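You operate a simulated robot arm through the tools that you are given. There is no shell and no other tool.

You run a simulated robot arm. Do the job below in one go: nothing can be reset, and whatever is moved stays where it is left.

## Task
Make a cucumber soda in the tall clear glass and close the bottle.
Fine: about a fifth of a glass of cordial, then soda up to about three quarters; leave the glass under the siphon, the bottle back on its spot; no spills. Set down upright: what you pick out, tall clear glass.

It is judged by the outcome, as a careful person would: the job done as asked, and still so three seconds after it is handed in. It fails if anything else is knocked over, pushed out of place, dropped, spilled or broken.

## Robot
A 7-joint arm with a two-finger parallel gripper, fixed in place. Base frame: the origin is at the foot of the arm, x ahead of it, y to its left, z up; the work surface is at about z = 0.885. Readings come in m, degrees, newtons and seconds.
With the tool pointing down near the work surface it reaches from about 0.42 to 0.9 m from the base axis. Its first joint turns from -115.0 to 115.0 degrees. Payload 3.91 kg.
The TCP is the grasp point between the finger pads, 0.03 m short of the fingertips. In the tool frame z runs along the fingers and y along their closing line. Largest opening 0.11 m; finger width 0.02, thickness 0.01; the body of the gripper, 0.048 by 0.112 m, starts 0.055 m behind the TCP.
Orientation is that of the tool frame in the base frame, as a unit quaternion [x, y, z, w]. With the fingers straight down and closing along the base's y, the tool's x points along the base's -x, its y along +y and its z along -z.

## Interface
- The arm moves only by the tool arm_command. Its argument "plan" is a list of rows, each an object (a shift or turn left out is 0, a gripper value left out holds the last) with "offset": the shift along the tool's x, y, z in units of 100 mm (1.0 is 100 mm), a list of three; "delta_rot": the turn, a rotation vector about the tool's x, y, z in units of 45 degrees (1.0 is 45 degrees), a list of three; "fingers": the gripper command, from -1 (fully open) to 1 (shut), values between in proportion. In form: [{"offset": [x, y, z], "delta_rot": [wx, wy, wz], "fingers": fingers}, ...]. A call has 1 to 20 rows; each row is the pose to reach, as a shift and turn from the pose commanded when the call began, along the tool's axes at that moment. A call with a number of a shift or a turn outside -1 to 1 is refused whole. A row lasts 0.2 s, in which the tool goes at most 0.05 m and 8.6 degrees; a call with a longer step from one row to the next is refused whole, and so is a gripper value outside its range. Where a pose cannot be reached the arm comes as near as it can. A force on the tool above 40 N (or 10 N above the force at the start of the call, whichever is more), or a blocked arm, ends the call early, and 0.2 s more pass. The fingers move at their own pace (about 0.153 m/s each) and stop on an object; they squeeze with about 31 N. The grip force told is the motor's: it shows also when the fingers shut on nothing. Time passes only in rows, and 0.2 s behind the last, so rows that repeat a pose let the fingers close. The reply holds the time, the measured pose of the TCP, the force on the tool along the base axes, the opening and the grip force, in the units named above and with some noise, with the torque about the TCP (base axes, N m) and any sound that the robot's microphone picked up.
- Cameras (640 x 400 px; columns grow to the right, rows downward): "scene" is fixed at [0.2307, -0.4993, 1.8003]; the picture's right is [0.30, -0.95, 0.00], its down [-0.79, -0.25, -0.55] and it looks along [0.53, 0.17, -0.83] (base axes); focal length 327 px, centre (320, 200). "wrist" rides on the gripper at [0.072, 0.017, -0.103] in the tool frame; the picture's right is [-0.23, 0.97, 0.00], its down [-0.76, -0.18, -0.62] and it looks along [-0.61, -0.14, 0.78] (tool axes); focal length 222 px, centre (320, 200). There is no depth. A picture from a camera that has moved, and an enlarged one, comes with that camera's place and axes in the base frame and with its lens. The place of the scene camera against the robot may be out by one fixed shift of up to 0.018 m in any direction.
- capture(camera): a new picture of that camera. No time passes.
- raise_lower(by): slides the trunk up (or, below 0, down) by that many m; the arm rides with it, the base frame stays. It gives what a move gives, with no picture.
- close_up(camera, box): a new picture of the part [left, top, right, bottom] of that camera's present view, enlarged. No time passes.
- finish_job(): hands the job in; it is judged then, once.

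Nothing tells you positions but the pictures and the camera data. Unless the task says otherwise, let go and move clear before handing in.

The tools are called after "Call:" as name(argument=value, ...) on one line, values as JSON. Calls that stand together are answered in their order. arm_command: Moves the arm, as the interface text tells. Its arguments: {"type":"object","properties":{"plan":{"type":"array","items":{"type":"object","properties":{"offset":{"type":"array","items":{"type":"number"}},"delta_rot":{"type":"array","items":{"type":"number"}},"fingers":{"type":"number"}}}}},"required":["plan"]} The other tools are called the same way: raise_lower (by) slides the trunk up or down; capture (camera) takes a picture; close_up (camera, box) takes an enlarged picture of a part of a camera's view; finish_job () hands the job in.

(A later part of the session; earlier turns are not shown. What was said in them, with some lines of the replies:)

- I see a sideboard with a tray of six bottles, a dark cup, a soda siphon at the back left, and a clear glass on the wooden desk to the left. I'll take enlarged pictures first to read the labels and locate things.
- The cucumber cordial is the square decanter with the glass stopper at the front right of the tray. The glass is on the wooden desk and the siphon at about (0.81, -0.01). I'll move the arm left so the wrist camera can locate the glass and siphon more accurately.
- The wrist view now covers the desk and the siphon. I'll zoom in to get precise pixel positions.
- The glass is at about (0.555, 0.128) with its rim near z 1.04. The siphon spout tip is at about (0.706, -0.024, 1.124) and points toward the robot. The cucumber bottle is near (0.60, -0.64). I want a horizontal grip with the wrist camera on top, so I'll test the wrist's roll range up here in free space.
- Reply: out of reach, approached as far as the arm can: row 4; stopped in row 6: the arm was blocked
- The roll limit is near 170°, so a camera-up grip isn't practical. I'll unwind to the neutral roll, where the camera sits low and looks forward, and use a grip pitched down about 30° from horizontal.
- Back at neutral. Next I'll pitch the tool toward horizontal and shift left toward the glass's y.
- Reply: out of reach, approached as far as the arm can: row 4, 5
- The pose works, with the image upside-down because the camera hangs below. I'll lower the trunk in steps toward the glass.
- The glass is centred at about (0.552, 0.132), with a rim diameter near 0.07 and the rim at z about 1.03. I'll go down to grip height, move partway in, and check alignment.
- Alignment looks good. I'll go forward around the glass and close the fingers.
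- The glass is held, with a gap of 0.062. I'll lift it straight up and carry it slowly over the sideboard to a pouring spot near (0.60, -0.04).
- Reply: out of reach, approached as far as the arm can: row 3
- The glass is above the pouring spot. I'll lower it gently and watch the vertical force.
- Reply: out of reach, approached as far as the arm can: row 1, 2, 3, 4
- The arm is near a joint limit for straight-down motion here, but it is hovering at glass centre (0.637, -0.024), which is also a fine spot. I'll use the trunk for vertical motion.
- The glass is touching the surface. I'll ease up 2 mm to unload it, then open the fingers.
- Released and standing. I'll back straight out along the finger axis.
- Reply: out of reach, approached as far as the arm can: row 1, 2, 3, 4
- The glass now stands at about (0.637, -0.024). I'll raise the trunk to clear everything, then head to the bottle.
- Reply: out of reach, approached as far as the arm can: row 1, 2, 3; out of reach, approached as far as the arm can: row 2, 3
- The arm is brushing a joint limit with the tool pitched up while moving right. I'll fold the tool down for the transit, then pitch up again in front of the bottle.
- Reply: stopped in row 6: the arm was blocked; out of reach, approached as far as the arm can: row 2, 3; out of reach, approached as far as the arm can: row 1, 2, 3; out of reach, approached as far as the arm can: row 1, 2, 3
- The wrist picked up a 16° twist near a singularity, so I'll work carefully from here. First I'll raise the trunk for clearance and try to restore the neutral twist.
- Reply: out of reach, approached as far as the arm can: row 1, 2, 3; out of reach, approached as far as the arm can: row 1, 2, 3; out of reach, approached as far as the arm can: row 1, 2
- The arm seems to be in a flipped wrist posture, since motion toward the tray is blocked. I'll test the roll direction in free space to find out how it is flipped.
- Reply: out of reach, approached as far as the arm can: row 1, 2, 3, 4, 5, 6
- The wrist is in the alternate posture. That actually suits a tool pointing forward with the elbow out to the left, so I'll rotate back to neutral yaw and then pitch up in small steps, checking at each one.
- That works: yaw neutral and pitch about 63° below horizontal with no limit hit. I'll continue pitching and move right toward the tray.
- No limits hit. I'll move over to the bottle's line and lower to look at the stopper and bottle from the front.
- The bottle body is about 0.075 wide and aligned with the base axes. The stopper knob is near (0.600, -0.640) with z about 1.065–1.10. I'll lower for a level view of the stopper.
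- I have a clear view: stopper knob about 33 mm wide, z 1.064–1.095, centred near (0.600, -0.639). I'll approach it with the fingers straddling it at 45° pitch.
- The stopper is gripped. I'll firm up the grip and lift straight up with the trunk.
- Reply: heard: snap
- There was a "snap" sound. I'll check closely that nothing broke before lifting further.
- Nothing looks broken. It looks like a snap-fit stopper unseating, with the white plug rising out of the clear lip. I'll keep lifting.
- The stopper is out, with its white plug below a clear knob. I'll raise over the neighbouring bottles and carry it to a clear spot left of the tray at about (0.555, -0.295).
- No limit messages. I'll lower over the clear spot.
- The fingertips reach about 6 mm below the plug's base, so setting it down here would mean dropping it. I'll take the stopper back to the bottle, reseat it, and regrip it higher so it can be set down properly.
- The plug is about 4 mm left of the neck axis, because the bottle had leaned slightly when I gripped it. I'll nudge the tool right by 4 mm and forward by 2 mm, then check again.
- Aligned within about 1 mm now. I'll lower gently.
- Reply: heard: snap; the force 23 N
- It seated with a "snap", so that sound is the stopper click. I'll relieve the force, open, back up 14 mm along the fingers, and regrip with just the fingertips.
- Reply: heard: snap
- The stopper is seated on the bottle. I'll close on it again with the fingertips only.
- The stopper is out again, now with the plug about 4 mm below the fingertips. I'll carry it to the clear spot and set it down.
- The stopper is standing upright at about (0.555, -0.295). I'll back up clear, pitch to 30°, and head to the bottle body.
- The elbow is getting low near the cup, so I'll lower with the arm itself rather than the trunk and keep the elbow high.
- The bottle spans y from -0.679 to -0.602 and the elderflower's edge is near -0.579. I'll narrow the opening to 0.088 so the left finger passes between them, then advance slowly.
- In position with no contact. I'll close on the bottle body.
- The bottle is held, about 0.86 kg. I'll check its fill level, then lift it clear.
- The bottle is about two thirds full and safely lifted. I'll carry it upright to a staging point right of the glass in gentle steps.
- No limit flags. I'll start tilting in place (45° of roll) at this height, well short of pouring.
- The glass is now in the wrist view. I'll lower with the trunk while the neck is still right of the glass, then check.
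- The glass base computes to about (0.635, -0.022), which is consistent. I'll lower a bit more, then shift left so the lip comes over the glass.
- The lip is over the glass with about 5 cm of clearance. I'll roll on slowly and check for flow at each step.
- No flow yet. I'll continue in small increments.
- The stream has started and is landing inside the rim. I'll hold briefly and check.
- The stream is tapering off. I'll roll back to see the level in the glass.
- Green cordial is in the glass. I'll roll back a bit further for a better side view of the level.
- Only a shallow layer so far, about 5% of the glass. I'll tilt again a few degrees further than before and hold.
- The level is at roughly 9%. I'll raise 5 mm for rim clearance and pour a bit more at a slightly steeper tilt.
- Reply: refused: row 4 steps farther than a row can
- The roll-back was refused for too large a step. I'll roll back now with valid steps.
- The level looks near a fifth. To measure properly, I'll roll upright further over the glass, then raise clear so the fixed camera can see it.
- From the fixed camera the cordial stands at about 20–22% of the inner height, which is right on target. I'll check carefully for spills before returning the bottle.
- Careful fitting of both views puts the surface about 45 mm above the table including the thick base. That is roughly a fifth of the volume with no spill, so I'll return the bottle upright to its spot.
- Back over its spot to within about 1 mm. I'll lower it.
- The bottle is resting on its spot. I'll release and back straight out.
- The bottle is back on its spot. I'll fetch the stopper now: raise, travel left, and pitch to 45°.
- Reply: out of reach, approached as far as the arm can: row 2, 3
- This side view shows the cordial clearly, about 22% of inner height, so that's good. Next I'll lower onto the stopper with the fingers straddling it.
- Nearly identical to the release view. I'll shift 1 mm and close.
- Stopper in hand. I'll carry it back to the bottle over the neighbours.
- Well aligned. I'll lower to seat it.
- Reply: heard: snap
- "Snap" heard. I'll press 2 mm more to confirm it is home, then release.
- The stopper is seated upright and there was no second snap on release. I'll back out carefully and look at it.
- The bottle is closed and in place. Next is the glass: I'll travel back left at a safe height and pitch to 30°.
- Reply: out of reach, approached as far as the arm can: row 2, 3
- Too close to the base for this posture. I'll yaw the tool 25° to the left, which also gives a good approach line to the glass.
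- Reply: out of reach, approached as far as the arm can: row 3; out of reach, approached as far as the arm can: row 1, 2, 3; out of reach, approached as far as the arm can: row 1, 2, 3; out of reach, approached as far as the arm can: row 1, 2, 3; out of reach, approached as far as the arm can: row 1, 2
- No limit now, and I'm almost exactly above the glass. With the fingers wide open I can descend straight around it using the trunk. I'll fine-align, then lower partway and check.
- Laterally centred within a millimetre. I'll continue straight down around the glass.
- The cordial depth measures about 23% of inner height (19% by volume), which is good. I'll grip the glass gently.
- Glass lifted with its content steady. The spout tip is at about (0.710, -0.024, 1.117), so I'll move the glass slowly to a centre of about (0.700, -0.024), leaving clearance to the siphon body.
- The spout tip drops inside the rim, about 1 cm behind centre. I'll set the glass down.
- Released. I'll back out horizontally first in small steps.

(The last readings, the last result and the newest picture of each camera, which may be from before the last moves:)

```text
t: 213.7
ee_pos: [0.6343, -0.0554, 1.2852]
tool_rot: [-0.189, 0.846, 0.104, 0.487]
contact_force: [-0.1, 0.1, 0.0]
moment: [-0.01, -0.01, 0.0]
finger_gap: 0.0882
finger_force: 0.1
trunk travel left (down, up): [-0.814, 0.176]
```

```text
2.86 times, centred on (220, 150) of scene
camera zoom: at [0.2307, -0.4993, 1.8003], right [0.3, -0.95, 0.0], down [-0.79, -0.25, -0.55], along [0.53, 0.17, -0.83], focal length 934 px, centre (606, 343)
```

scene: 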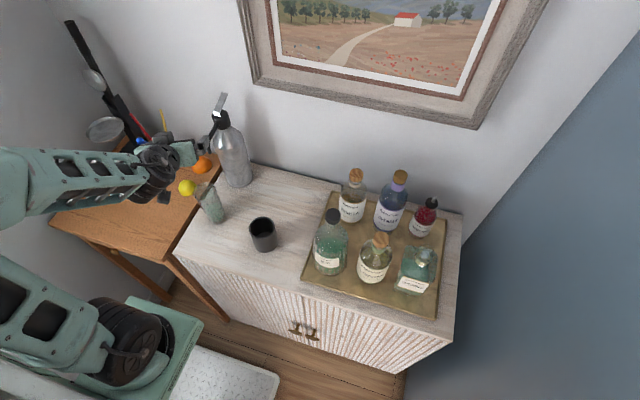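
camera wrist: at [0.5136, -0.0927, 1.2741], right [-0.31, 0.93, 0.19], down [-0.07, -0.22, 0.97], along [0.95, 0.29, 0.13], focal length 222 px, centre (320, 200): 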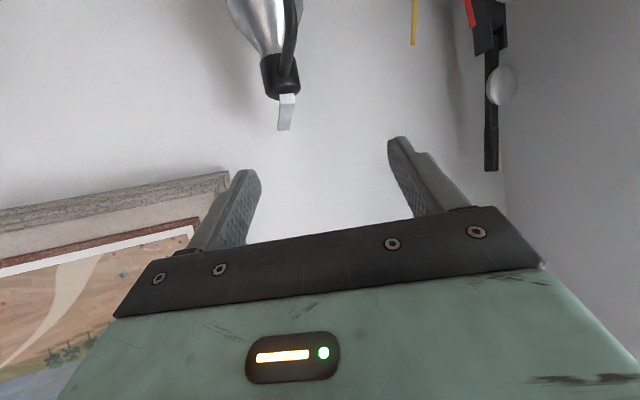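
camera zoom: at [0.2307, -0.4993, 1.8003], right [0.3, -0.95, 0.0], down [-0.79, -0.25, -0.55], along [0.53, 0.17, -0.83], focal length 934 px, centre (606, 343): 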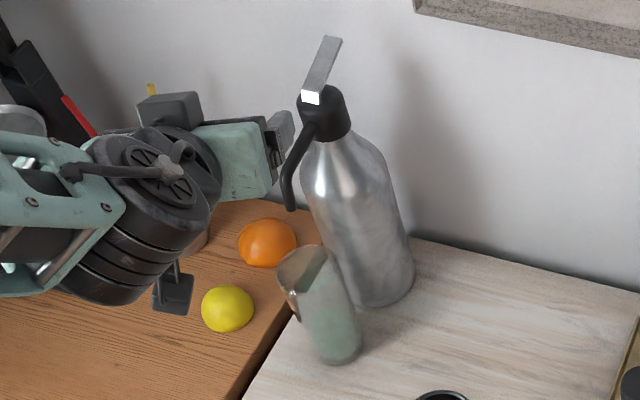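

Next I'll study the siphon lever to plan the press.

Call:
close_up(camera="wrist", box=[220, 0, 360, 150])

Call:
close_up(camera="scene", box=[200, 80, 250, 160])

```text
2.67 times, centred on (290, 75) of wrist
camera zoom: at [0.5136, -0.0927, 1.2741], right [-0.31, 0.93, 0.19], down [-0.07, -0.22, 0.97], along [0.95, 0.29, 0.13], focal length 592 px, centre (400, 533)
```

zoom: 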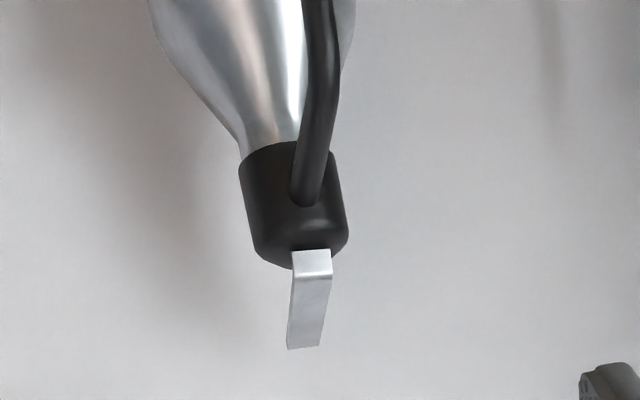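

```text
5.00 times, centred on (225, 120) of scene
camera zoom: at [0.2307, -0.4993, 1.8003], right [0.3, -0.95, 0.0], down [-0.79, -0.25, -0.55], along [0.53, 0.17, -0.83], focal length 1635 px, centre (795, 600)
```

zoom: 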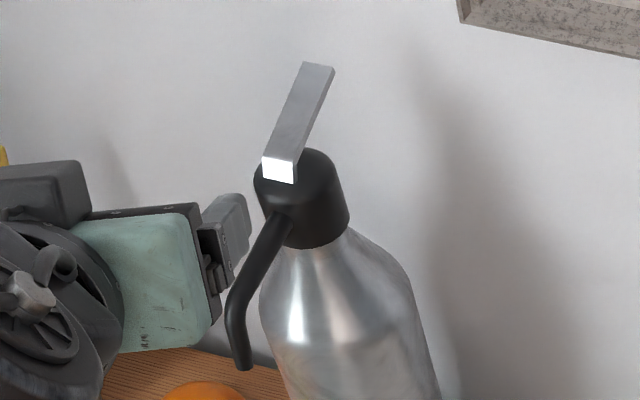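

The lever is a flat bar from about (0.79, -0.025, 1.19) rising to its free end at about (0.845, -0.025, 1.21). I'll close the fingers and bring the tip above the free end.

Call:
arm_command(plan=[{"offset": [-0.105, -0.094, 0.265], "fingers": 1}, {"offset": [-0.21, -0.188, 0.53], "fingers": 1}, {"offset": [-0.315, -0.282, 0.796], "fingers": 1}])

Call:
arm_command(plan=[{"offset": [-0.105, -0.094, 0.265]}, {"offset": [-0.21, -0.188, 0.53]}, {"offset": [-0.315, -0.282, 0.796]}])

Call:
capture(camera="wrist")

Call:
close_up(camera="scene", box=[190, 70, 270, 170])

```text
t: 214.4
ee_pos: [0.7256, -0.0451, 1.2732]
tool_rot: [-0.189, 0.846, 0.105, 0.487]
contact_force: [0.4, -0.1, -0.8]
moment: [-0.03, 0.02, -0.02]
finger_gap: 0.0001
finger_force: 31.5
trunk travel left (down, up): [-0.814, 0.176]
```

```text
t: 215.2
ee_pos: [0.8139, -0.0358, 1.2615]
tool_rot: [-0.188, 0.846, 0.104, 0.488]
contact_force: [-0.7, 0.0, 1.4]
moment: [0.01, -0.03, -0.04]
finger_gap: 0.0
finger_force: 30.8
trunk travel left (down, up): [-0.814, 0.176]
```

```text
taken
camera wrist: at [0.6928, -0.0738, 1.25], right [-0.31, 0.93, 0.19], down [-0.07, -0.22, 0.97], along [0.95, 0.29, 0.13], focal length 222 px, centre (320, 200)
```

wrist: 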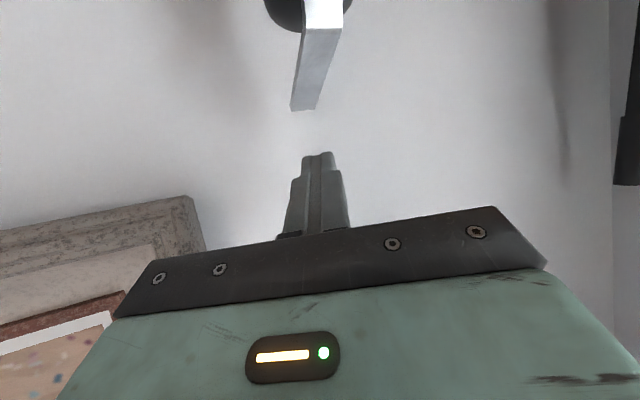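

```text
4.00 times, centred on (230, 120) of scene
camera zoom: at [0.2307, -0.4993, 1.8003], right [0.3, -0.95, 0.0], down [-0.79, -0.25, -0.55], along [0.53, 0.17, -0.83], focal length 1308 px, centre (680, 520)
```

zoom: 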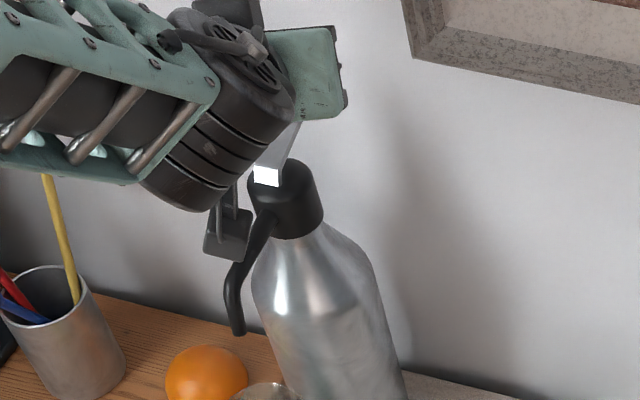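

Triangulating puts the lever's free end at about (0.856, -0.023, 1.206). I'll nudge the tip over it and approach in small steps.

Call:
arm_command(plan=[{"offset": [-0.036, -0.012, 0.062], "fingers": 1}, {"offset": [-0.036, -0.012, 0.062]}])

Call:
raise_lower(by=-0.028)

Call:
capture(camera="wrist")

Call:
close_up(camera="scene", box=[190, 70, 270, 220])

```text
t: 215.8
ee_pos: [0.8204, -0.0323, 1.2611]
tool_rot: [-0.189, 0.847, 0.104, 0.487]
contact_force: [0.1, 0.9, 0.2]
moment: [0.02, 0.01, 0.0]
finger_gap: 0.0
finger_force: 31.0
trunk travel left (down, up): [-0.814, 0.176]
```

```text
t: 216.6
ee_pos: [0.8203, -0.0334, 1.234]
tool_rot: [-0.19, 0.846, 0.105, 0.487]
contact_force: [0.2, 0.5, 0.0]
moment: [-0.03, 0.0, 0.0]
finger_gap: 0.0
finger_force: 31.4
trunk travel left (down, up): [-0.786, 0.204]
```

```text
taken
camera wrist: at [0.6994, -0.071, 1.2218], right [-0.31, 0.93, 0.19], down [-0.07, -0.22, 0.97], along [0.95, 0.29, 0.13], focal length 222 px, centre (320, 200)
```

wrist: 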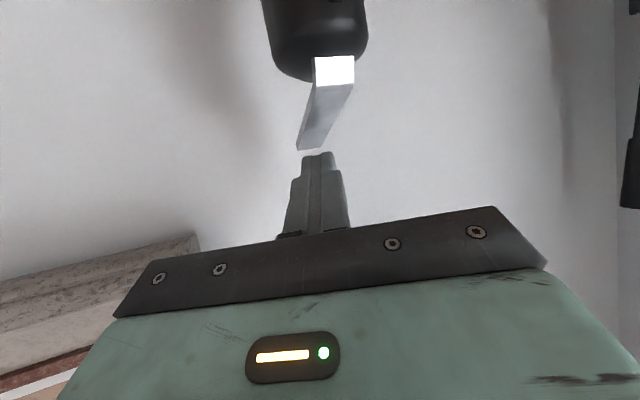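

```text
2.67 times, centred on (230, 145) of scene
camera zoom: at [0.2307, -0.4993, 1.8003], right [0.3, -0.95, 0.0], down [-0.79, -0.25, -0.55], along [0.53, 0.17, -0.83], focal length 872 px, centre (560, 347)
```

zoom: 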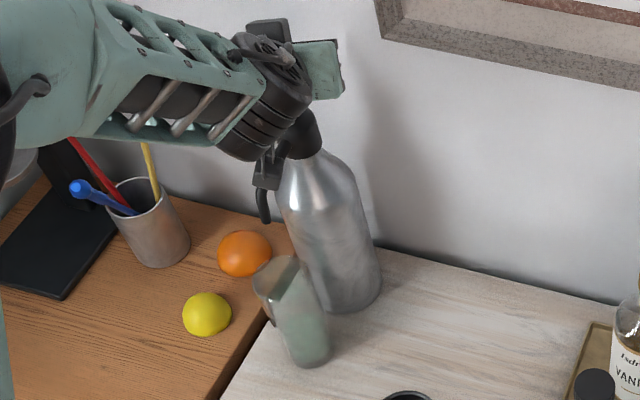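

The tip is just above the lever's free end. I'll press down in 4 mm steps, watching force and the glass.

Call:
arm_command(plan=[{"offset": [0.035, 0, 0.02], "fingers": 1}])

Call:
arm_command(plan=[{"offset": [0.035, 0, 0.02]}])

Call:
arm_command(plan=[{"offset": [0.035, 0, 0.02]}])

Call:
close_up(camera="wrist", box=[240, 20, 400, 220])

Call:
close_up(camera="scene", box=[200, 140, 260, 220])

```text
t: 217.0
ee_pos: [0.8198, -0.032, 1.2302]
tool_rot: [-0.19, 0.846, 0.105, 0.487]
contact_force: [0.7, -0.2, 0.6]
moment: [-0.01, 0.03, 0.02]
finger_gap: 0.0
finger_force: 30.4
trunk travel left (down, up): [-0.786, 0.204]
```

```text
t: 217.4
ee_pos: [0.82, -0.0326, 1.2259]
tool_rot: [-0.189, 0.846, 0.105, 0.487]
contact_force: [-0.1, -0.2, 1.5]
moment: [0.0, -0.05, -0.02]
finger_gap: 0.0002
finger_force: 31.4
trunk travel left (down, up): [-0.786, 0.204]
```

```text
t: 217.8
ee_pos: [0.8203, -0.0328, 1.2207]
tool_rot: [-0.188, 0.846, 0.104, 0.487]
contact_force: [0.1, 0.5, 2.2]
moment: [0.01, -0.06, 0.0]
finger_gap: 0.0
finger_force: 31.2
trunk travel left (down, up): [-0.786, 0.204]
```

```text
2.00 times, centred on (320, 120) of wrist
camera zoom: at [0.6985, -0.0712, 1.21], right [-0.31, 0.93, 0.19], down [-0.07, -0.22, 0.97], along [0.95, 0.29, 0.13], focal length 444 px, centre (320, 360)
```

zoom: 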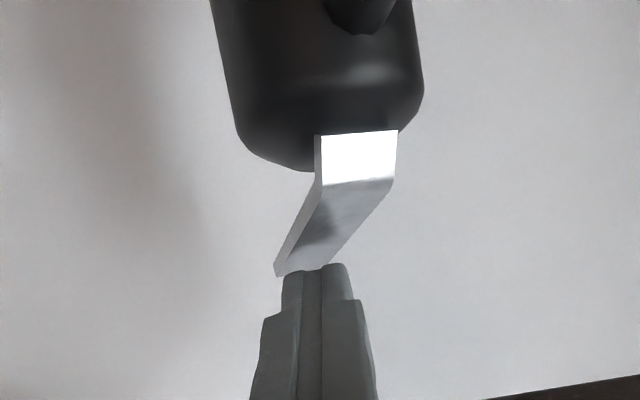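

```text
5.00 times, centred on (230, 180) of scene
camera zoom: at [0.2307, -0.4993, 1.8003], right [0.3, -0.95, 0.0], down [-0.79, -0.25, -0.55], along [0.53, 0.17, -0.83], focal length 1635 px, centre (770, 300)
```

zoom: 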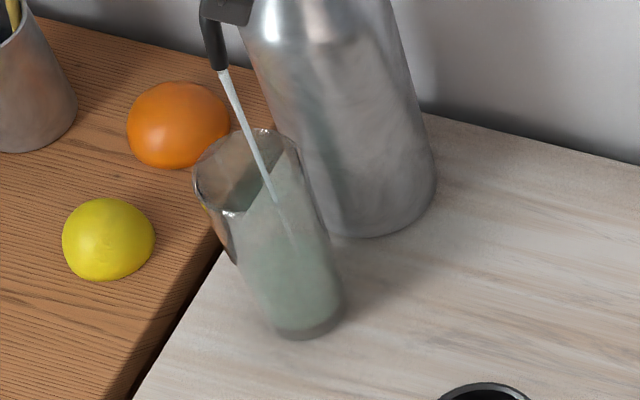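

The soda stream is running neatly into the glass. I'll hold in short increments and watch the level.

Call:
arm_command(plan=[{"offset": [0, 0, 0]}])

Call:
close_up(camera="scene", box=[200, 140, 260, 220])

```text
t: 218.2
ee_pos: [0.8199, -0.0332, 1.2216]
tool_rot: [-0.188, 0.847, 0.104, 0.487]
contact_force: [-0.7, -0.8, 2.0]
moment: [-0.02, -0.07, -0.01]
finger_gap: 0.0
finger_force: 31.7
trunk travel left (down, up): [-0.786, 0.204]
```

```text
5.00 times, centred on (230, 180) of scene
camera zoom: at [0.2307, -0.4993, 1.8003], right [0.3, -0.95, 0.0], down [-0.79, -0.25, -0.55], along [0.53, 0.17, -0.83], focal length 1635 px, centre (770, 300)
```

zoom: 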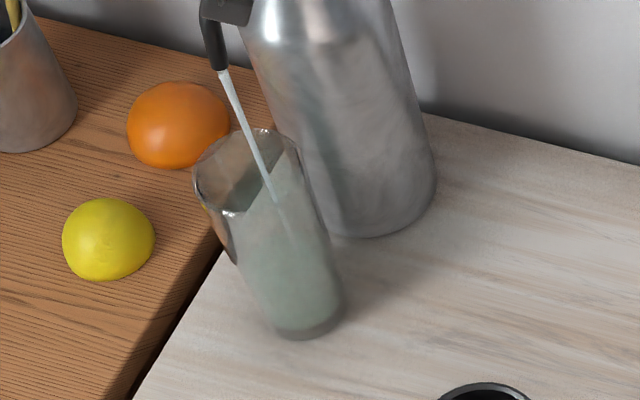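

Call:
close_up(camera="scene", box=[205, 160, 245, 212])

```text
7.69 times, centred on (225, 186) of scene
camera zoom: at [0.2307, -0.4993, 1.8003], right [0.3, -0.95, 0.0], down [-0.79, -0.25, -0.55], along [0.53, 0.17, -0.83], focal length 2516 px, centre (1051, 308)
```

zoom: 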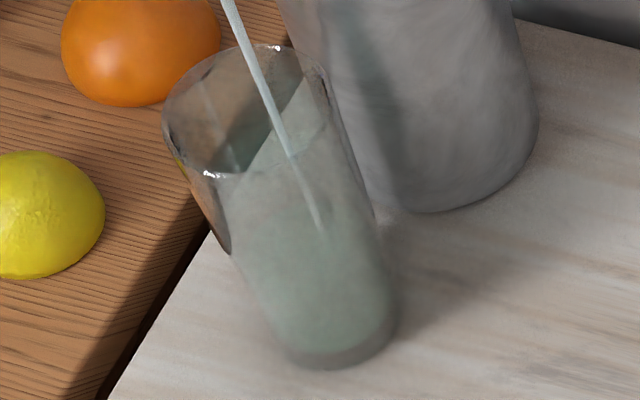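

Level is about 37% and rising around 18% per second. I'll hold for another second, then recheck.

Call:
arm_command(plan=[{"offset": [0, 0, 0]}, {"offset": [0, 0, 0]}, {"offset": [0, 0, 0]}, {"offset": [0, 0, 0]}])

Call:
close_up(camera="scene", box=[205, 160, 245, 212])

```text
t: 219.2
ee_pos: [0.8205, -0.0342, 1.2218]
tool_rot: [-0.189, 0.847, 0.104, 0.486]
contact_force: [0.3, -0.1, 2.1]
moment: [0.02, 0.01, 0.01]
finger_gap: 0.0
finger_force: 31.1
trunk travel left (down, up): [-0.786, 0.204]
```

```text
7.69 times, centred on (225, 186) of scene
camera zoom: at [0.2307, -0.4993, 1.8003], right [0.3, -0.95, 0.0], down [-0.79, -0.25, -0.55], along [0.53, 0.17, -0.83], focal length 2516 px, centre (1051, 308)
```

zoom: 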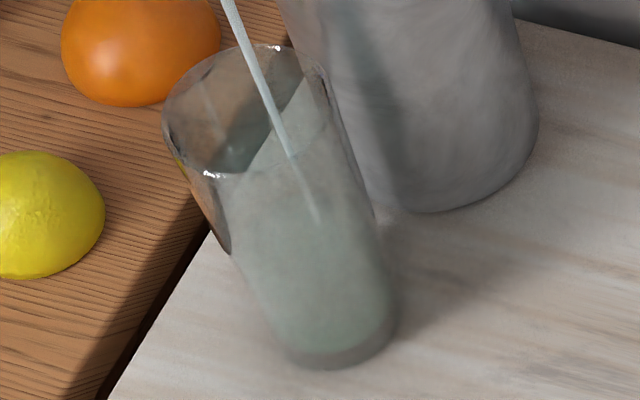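

Call:
arm_command(plan=[{"offset": [0, 0, 0]}, {"offset": [0, 0, 0]}, {"offset": [0, 0, 0]}, {"offset": [0, 0, 0]}, {"offset": [0, 0, 0]}, {"offset": [0, 0, 0]}, {"offset": [0, 0, 0]}])

Call:
close_up(camera="scene", box=[205, 160, 245, 212])

Call:
close_up(camera="scene", box=[214, 174, 240, 206])

```text
t: 220.8
ee_pos: [0.8199, -0.0335, 1.2213]
tool_rot: [-0.189, 0.846, 0.105, 0.487]
contact_force: [-0.1, -0.4, 1.5]
moment: [0.01, -0.01, -0.03]
finger_gap: 0.0
finger_force: 31.6
trunk travel left (down, up): [-0.786, 0.204]
```

```text
7.69 times, centred on (225, 186) of scene
camera zoom: at [0.2307, -0.4993, 1.8003], right [0.3, -0.95, 0.0], down [-0.79, -0.25, -0.55], along [0.53, 0.17, -0.83], focal length 2516 px, centre (1051, 308)
```

zoom: 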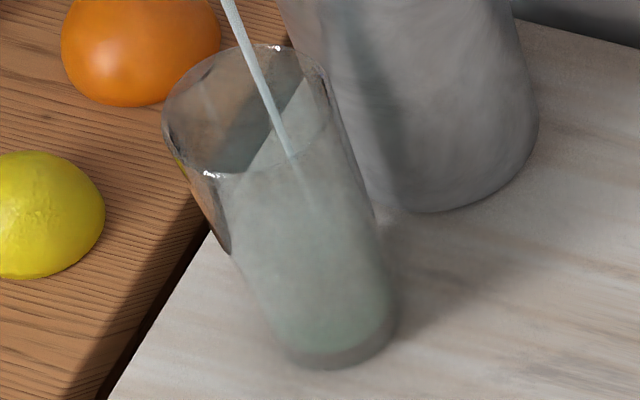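

```text
12.50 times, centred on (227, 190) of scene
camera zoom: at [0.2307, -0.4993, 1.8003], right [0.3, -0.95, 0.0], down [-0.79, -0.25, -0.55], along [0.53, 0.17, -0.83], focal length 4088 px, centre (1482, 325)
```

zoom: 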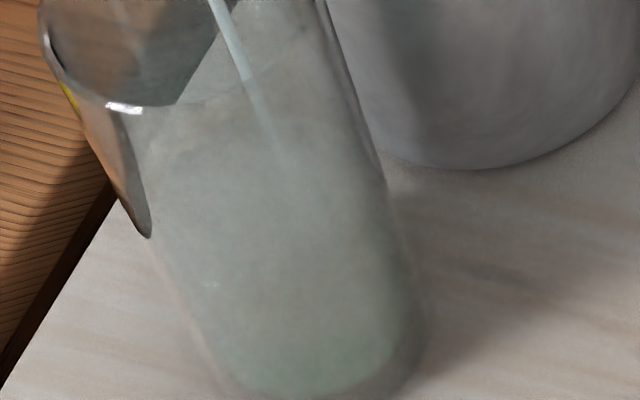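

About half full and rising roughly 4% per second. I'll hold two more seconds and recheck.

Call:
arm_command(plan=[{"offset": [0, 0, 0]}, {"offset": [0, 0, 0]}, {"offset": [0, 0, 0]}, {"offset": [0, 0, 0]}, {"offset": [0, 0, 0]}, {"offset": [0, 0, 0]}, {"offset": [0, 0, 0]}, {"offset": [0, 0, 0]}, {"offset": [0, 0, 0]}])

Call:
close_up(camera="scene", box=[205, 160, 245, 212])

Call:
close_up(camera="scene", box=[210, 166, 236, 198])

```text
t: 222.8
ee_pos: [0.8199, -0.0337, 1.2219]
tool_rot: [-0.189, 0.846, 0.105, 0.488]
contact_force: [0.0, -0.1, 1.4]
moment: [-0.01, -0.04, 0.01]
finger_gap: 0.0
finger_force: 31.3
trunk travel left (down, up): [-0.786, 0.204]
```

```text
7.69 times, centred on (225, 186) of scene
camera zoom: at [0.2307, -0.4993, 1.8003], right [0.3, -0.95, 0.0], down [-0.79, -0.25, -0.55], along [0.53, 0.17, -0.83], focal length 2516 px, centre (1051, 308)
```

zoom: 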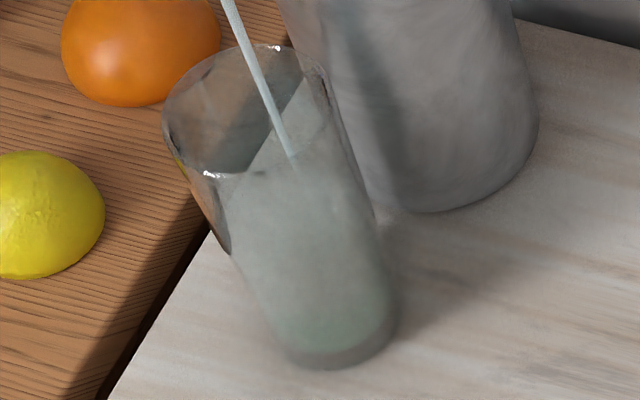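

```text
12.50 times, centred on (223, 182) of scene
camera zoom: at [0.2307, -0.4993, 1.8003], right [0.3, -0.95, 0.0], down [-0.79, -0.25, -0.55], along [0.53, 0.17, -0.83], focal length 4088 px, centre (1532, 425)
```

zoom: 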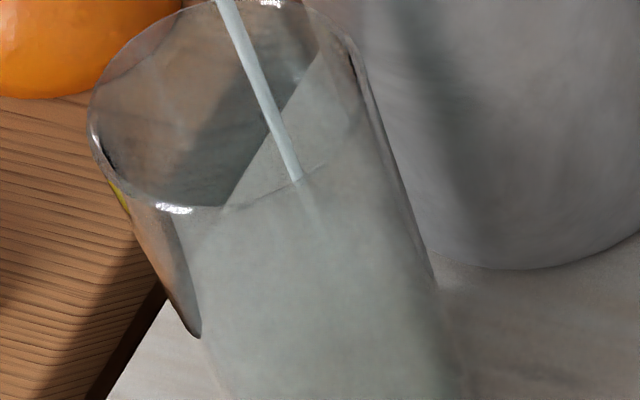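

Somewhere between 50 and 58%. I'll give it two more seconds, then release and take a proper side view.

Call:
arm_command(plan=[{"offset": [0, 0, 0]}, {"offset": [0, 0, 0]}, {"offset": [0, 0, 0]}, {"offset": [0, 0, 0]}, {"offset": [0, 0, 0]}, {"offset": [0, 0, 0]}, {"offset": [0, 0, 0]}, {"offset": [0, 0, 0]}, {"offset": [-0.12, 0, -0.07]}, {"offset": [-0.26, 0, -0.15]}])

Call:
close_up(camera="scene", box=[205, 145, 245, 212])

Call:
close_up(camera="scene", box=[210, 166, 236, 198])

```text
t: 225.0
ee_pos: [0.8208, -0.0331, 1.251]
tool_rot: [-0.189, 0.846, 0.105, 0.487]
contact_force: [0.2, 0.4, -0.9]
moment: [0.03, 0.01, -0.01]
finger_gap: 0.0002
finger_force: 30.9
trunk travel left (down, up): [-0.786, 0.204]
```

```text
5.97 times, centred on (225, 178) of scene
camera zoom: at [0.2307, -0.4993, 1.8003], right [0.3, -0.95, 0.0], down [-0.79, -0.25, -0.55], along [0.53, 0.17, -0.83], focal length 1952 px, centre (887, 328)
```

zoom: 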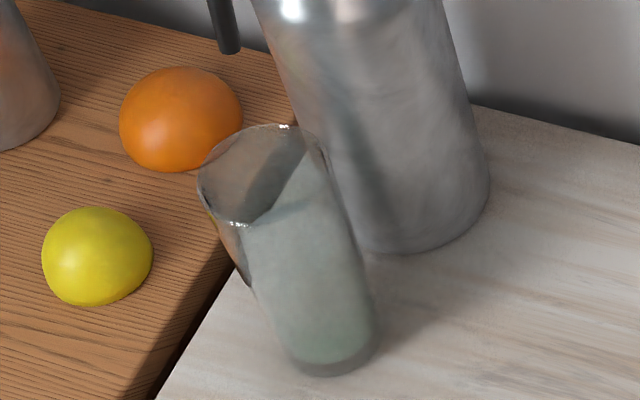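

```text
12.50 times, centred on (223, 182) of scene
camera zoom: at [0.2307, -0.4993, 1.8003], right [0.3, -0.95, 0.0], down [-0.79, -0.25, -0.55], along [0.53, 0.17, -0.83], focal length 4088 px, centre (1532, 425)
```

zoom: 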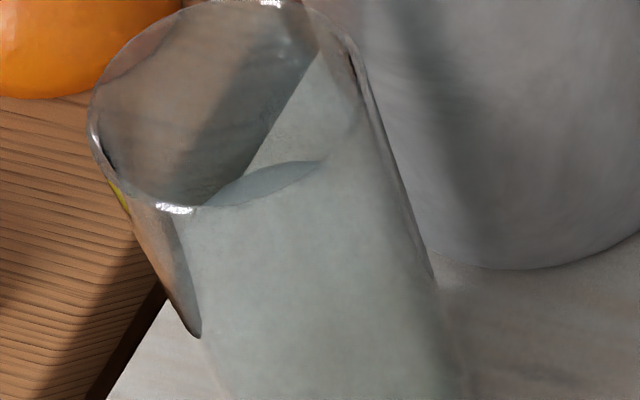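

Flow stopped cleanly. From the liquid's far edge seen through the opening, the level is about 53%. I'll press again for roughly 3.5 s and recheck.

Call:
arm_command(plan=[{"offset": [0.13, 0, 0.075], "fingers": 1}, {"offset": [0.26, 0, 0.15]}, {"offset": [0.26, 0, 0.15]}, {"offset": [0.26, 0, 0.15]}, {"offset": [0.26, 0, 0.15]}, {"offset": [0.26, 0, 0.15]}, {"offset": [0.26, 0, 0.15]}, {"offset": [0.26, 0, 0.15]}, {"offset": [0.26, 0, 0.15]}, {"offset": [0.26, 0, 0.15]}, {"offset": [0.26, 0, 0.15]}, {"offset": [0.26, 0, 0.15]}, {"offset": [0.26, 0, 0.15]}, {"offset": [0.26, 0, 0.15]}, {"offset": [0.26, 0, 0.15]}, {"offset": [0.26, 0, 0.15]}, {"offset": [0.26, 0, 0.15]}, {"offset": [0.26, 0, 0.15]}, {"offset": [0.13, 0, 0.075]}, {"offset": [0, 0, 0]}])

Call:
close_up(camera="scene", box=[205, 145, 245, 212])

Call:
close_up(camera="scene", box=[210, 166, 236, 198])

```text
t: 229.2
ee_pos: [0.8205, -0.0331, 1.2516]
tool_rot: [-0.189, 0.846, 0.104, 0.487]
contact_force: [0.1, -0.7, 0.1]
moment: [-0.02, 0.02, 0.01]
finger_gap: 0.0
finger_force: 30.3
trunk travel left (down, up): [-0.786, 0.204]
```

```text
5.97 times, centred on (225, 178) of scene
camera zoom: at [0.2307, -0.4993, 1.8003], right [0.3, -0.95, 0.0], down [-0.79, -0.25, -0.55], along [0.53, 0.17, -0.83], focal length 1952 px, centre (887, 328)
```

zoom: 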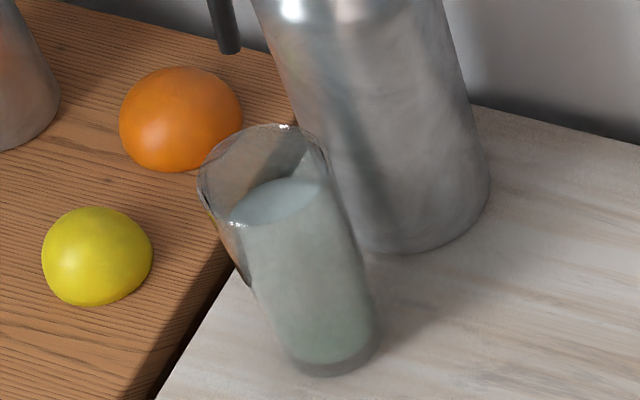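

```text
12.50 times, centred on (223, 182) of scene
camera zoom: at [0.2307, -0.4993, 1.8003], right [0.3, -0.95, 0.0], down [-0.79, -0.25, -0.55], along [0.53, 0.17, -0.83], focal length 4088 px, centre (1532, 425)
```

zoom: 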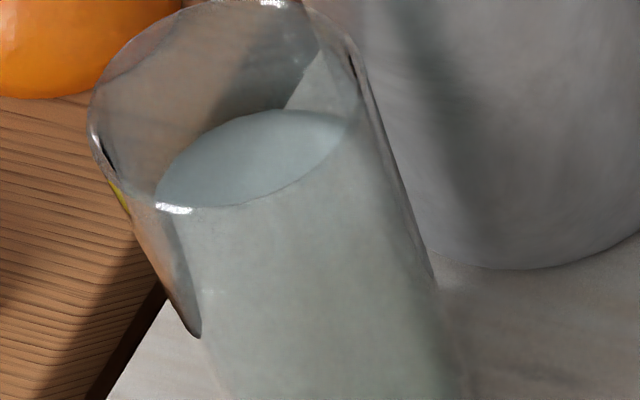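

Level is about 69% of the inner height. One more short press of about 1.6 s of flow should bring it to roughly three quarters.

Call:
arm_command(plan=[{"offset": [0.13, 0, 0.075], "fingers": 1}, {"offset": [0.26, 0, 0.15]}, {"offset": [0.26, 0, 0.15]}, {"offset": [0.26, 0, 0.15]}, {"offset": [0.26, 0, 0.15]}, {"offset": [0.26, 0, 0.15]}, {"offset": [0.26, 0, 0.15]}, {"offset": [0.13, 0, 0.075]}, {"offset": [0, 0, 0]}])

Call:
close_up(camera="scene", box=[205, 145, 245, 212])

Call:
close_up(camera="scene", box=[210, 166, 236, 198])

```text
t: 231.2
ee_pos: [0.8205, -0.0334, 1.2516]
tool_rot: [-0.188, 0.846, 0.104, 0.487]
contact_force: [-0.8, 0.2, -0.1]
moment: [0.04, 0.02, 0.01]
finger_gap: 0.0002
finger_force: 30.3
trunk travel left (down, up): [-0.786, 0.204]
```

```text
5.97 times, centred on (225, 178) of scene
camera zoom: at [0.2307, -0.4993, 1.8003], right [0.3, -0.95, 0.0], down [-0.79, -0.25, -0.55], along [0.53, 0.17, -0.83], focal length 1952 px, centre (887, 328)
```

zoom: 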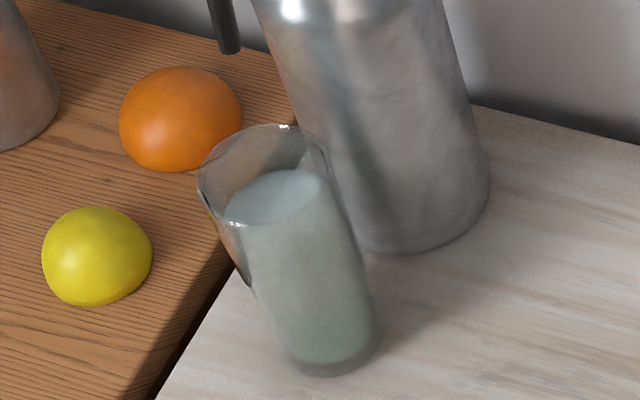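

```text
12.50 times, centred on (223, 182) of scene
camera zoom: at [0.2307, -0.4993, 1.8003], right [0.3, -0.95, 0.0], down [-0.79, -0.25, -0.55], along [0.53, 0.17, -0.83], focal length 4088 px, centre (1532, 425)
```

zoom: 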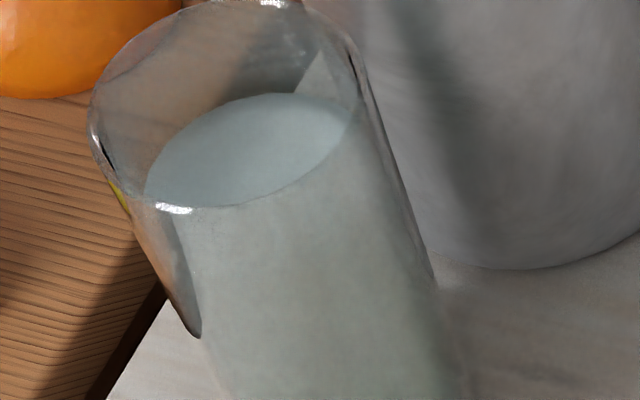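

Level is about 74% of height by this view. I'll retreat and get a level side view with the wrist camera to confirm before deciding on a top-up.

Call:
arm_command(plan=[{"offset": [0.16, 0.1, -0.278]}, {"offset": [0.32, 0.2, -0.556]}, {"offset": [0.481, 0.302, -0.834]}])

Call:
arm_command(plan=[{"offset": [0.16, 0.1, -0.278]}, {"offset": [0.32, 0.2, -0.556]}, {"offset": [0.481, 0.302, -0.834]}])

Call:
raise_lower(by=-0.22)

Call:
capture(camera="wrist")

Call:
close_up(camera="scene", box=[150, 100, 290, 240])

```text
t: 232.0
ee_pos: [0.72, -0.0461, 1.2498]
tool_rot: [-0.19, 0.846, 0.105, 0.487]
contact_force: [0.8, -0.4, -0.2]
moment: [-0.01, 0.0, 0.02]
finger_gap: 0.0
finger_force: 31.4
trunk travel left (down, up): [-0.786, 0.204]
```

```text
t: 232.8
ee_pos: [0.6237, -0.058, 1.2521]
tool_rot: [-0.189, 0.847, 0.105, 0.487]
contact_force: [0.5, 0.5, -0.3]
moment: [0.0, 0.0, 0.04]
finger_gap: 0.0001
finger_force: 30.8
trunk travel left (down, up): [-0.786, 0.204]
```

```text
t: 235.1
ee_pos: [0.6213, -0.0582, 1.033]
tool_rot: [-0.189, 0.846, 0.105, 0.487]
contact_force: [-0.4, 0.3, -0.1]
moment: [0.02, 0.01, 0.01]
finger_gap: 0.0
finger_force: 31.4
trunk travel left (down, up): [-0.566, 0.424]
```

```text
taken
camera wrist: at [0.501, -0.0964, 1.0215], right [-0.31, 0.93, 0.19], down [-0.07, -0.22, 0.97], along [0.95, 0.29, 0.13], focal length 222 px, centre (320, 200)
```

wrist: 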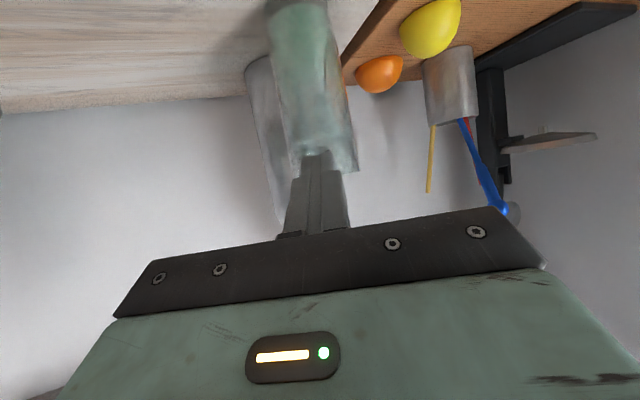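

```text
2.86 times, centred on (220, 170) of scene
camera zoom: at [0.2307, -0.4993, 1.8003], right [0.3, -0.95, 0.0], down [-0.79, -0.25, -0.55], along [0.53, 0.17, -0.83], focal length 934 px, centre (606, 286)
```

zoom: 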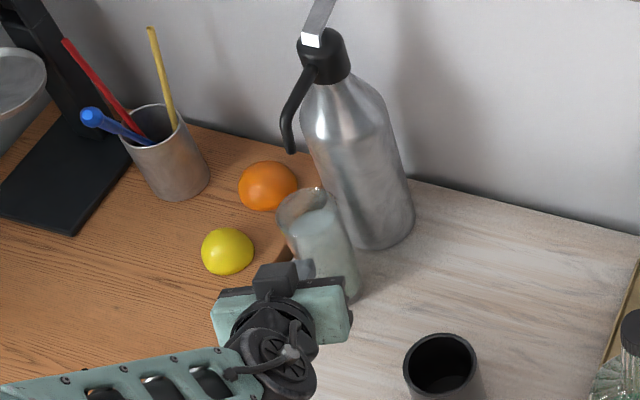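

Call:
close_up(camera="wrist", box=[240, 0, 400, 200])

```text
2.00 times, centred on (320, 100) of wrist
camera zoom: at [0.501, -0.0964, 1.0215], right [-0.31, 0.93, 0.19], down [-0.07, -0.22, 0.97], along [0.95, 0.29, 0.13], focal length 444 px, centre (320, 400)
```

zoom: 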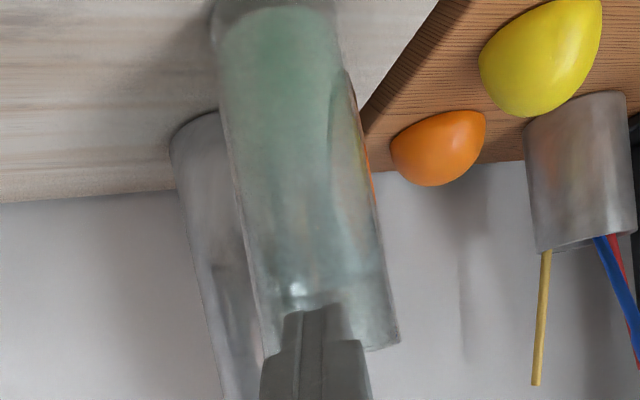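

Call:
arm_command(plan=[{"fingers": -0.6}, {"fingers": -0.6}])

Call:
close_up(camera="wrist", box=[240, 0, 400, 200])

Call:
close_up(camera="wrist", box=[270, 100, 370, 190])

```text
t: 235.7
ee_pos: [0.6233, -0.0577, 1.0324]
tool_rot: [-0.188, 0.847, 0.103, 0.487]
contact_force: [0.3, 0.4, -0.2]
moment: [-0.01, -0.01, -0.01]
finger_gap: 0.0881
finger_force: 0.0
trunk travel left (down, up): [-0.566, 0.424]
```

```text
2.00 times, centred on (320, 100) of wrist
camera zoom: at [0.501, -0.0964, 1.0215], right [-0.31, 0.93, 0.19], down [-0.07, -0.22, 0.97], along [0.95, 0.29, 0.13], focal length 444 px, centre (320, 400)
```

zoom: 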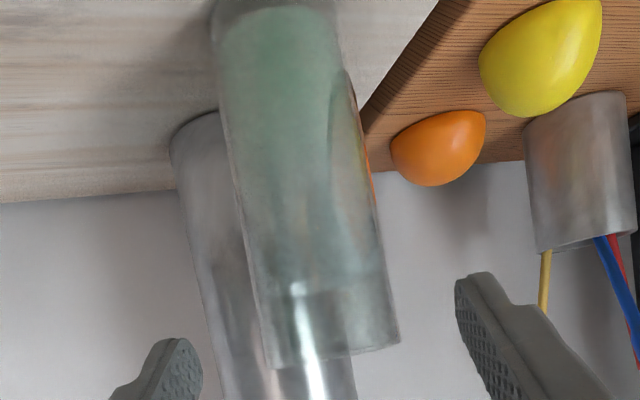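

```text
4.44 times, centred on (320, 145) of wrist
camera zoom: at [0.501, -0.0964, 1.0215], right [-0.31, 0.93, 0.19], down [-0.07, -0.22, 0.97], along [0.95, 0.29, 0.13], focal length 987 px, centre (320, 444)
```

zoom: 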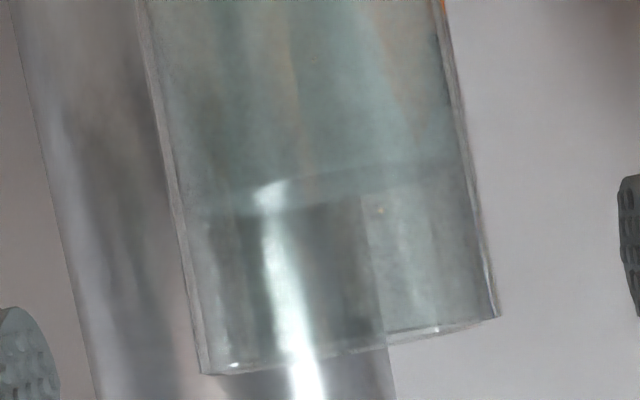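

The clean side view shows the surface about 31 mm below the rim, roughly 76% of inner height, so no top-up is needed. I'll rise clear and inspect everything.

Call:
arm_command(plan=[{"offset": [0.1, 0, -0.173]}, {"offset": [0.15, 0, -0.26]}])

Call:
raise_lower(by=0.3)

Call:
capture(camera="scene")

Call:
close_up(camera="scene", box=[300, 160, 460, 310])

Call:
close_up(camera="scene", box=[360, 200, 460, 320])

Call:
close_up(camera="scene", box=[160, 110, 300, 270])

```text
t: 236.3
ee_pos: [0.6153, -0.0721, 1.0419]
tool_rot: [-0.188, 0.847, 0.104, 0.486]
contact_force: [-0.4, -0.2, 0.0]
moment: [0.0, -0.02, 0.04]
finger_gap: 0.0882
finger_force: 0.1
out of reach, approached as far as the arm can: row 1, 2
trunk travel left (down, up): [-0.566, 0.424]
```

```text
t: 239.3
ee_pos: [0.6157, -0.0716, 1.3421]
tool_rot: [-0.19, 0.847, 0.106, 0.485]
contact_force: [-0.1, -0.6, 0.2]
moment: [-0.01, 0.0, -0.01]
finger_gap: 0.088
finger_force: 0.1
trunk travel left (down, up): [-0.866, 0.124]
```

```text
taken
```

scene: 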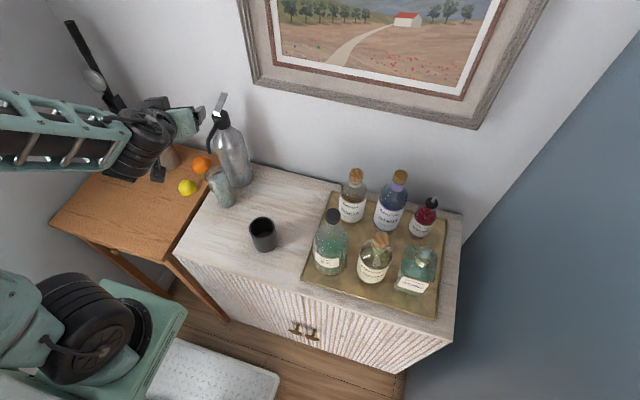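

```text
2.67 times, centred on (380, 235) of scene
camera zoom: at [0.2307, -0.4993, 1.8003], right [0.3, -0.95, 0.0], down [-0.79, -0.25, -0.55], along [0.53, 0.17, -0.83], focal length 872 px, centre (160, 107)
```

zoom: 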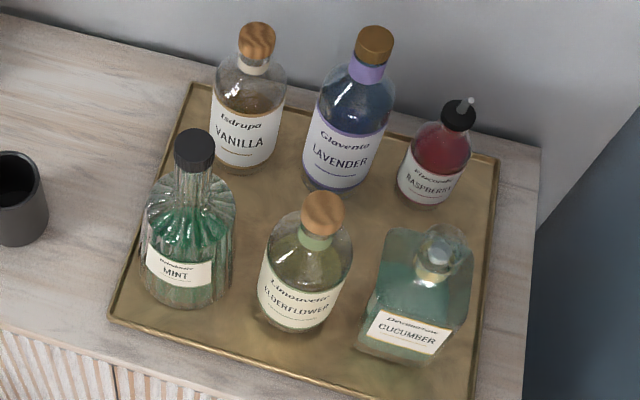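

```text
3.33 times, centred on (410, 260) of scene
camera zoom: at [0.2307, -0.4993, 1.8003], right [0.3, -0.95, 0.0], down [-0.79, -0.25, -0.55], along [0.53, 0.17, -0.83], focal length 1090 px, centre (20, 0)
```

zoom: 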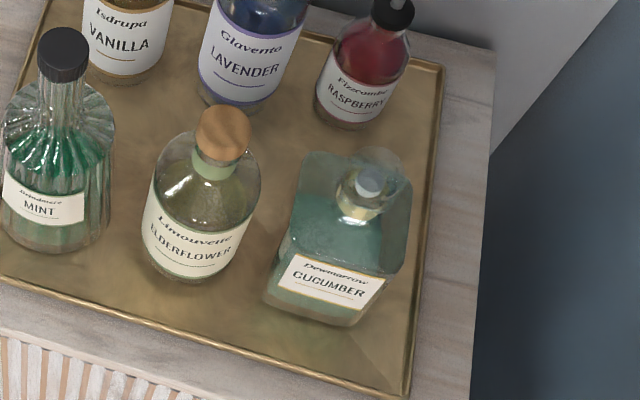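

```text
2.50 times, centred on (230, 190) of scene
camera zoom: at [0.2307, -0.4993, 1.8003], right [0.3, -0.95, 0.0], down [-0.79, -0.25, -0.55], along [0.53, 0.17, -0.83], focal length 818 px, centre (545, 225)
```

zoom: 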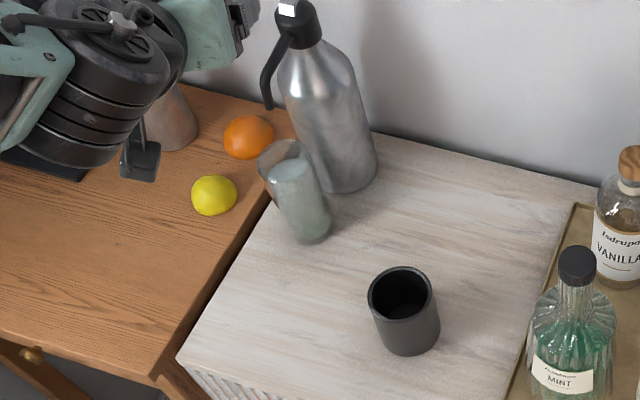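

Everything checks out. The glass stands upright under the spout, about three quarters full. The cucumber bottle is closed and back on its spot, the other items haven't moved and there are no spills. The arm is clear, so I'm handing the job in.

Call:
finish_job()

```text
The job is handed in.
```

The cucumber soda is made and handed in. No result came back, so what follows is from my own camera checks.

- **Glass:** it stands upright under the siphon spout. The cordial came to about a fifth of the glass by volume (roughly 23% of the inner height). The soda brought it to about three quarters (roughly 76% of the inner height).
- **Bottle:** the cucumber bottle is closed and back on its spot, within a couple of millimetres of where it started. I heard the stopper snap in, and it sits at its original height.
- **Stopper handling:** my first grip was too low to set the stopper down without dropping it. I put it back in the bottle, gripped it higher, and then set it upright on the sideboard while pouring.
- **Everything else:** I saw no spills, and nothing else looks moved or knocked over. The arm is clear and the gripper is open.
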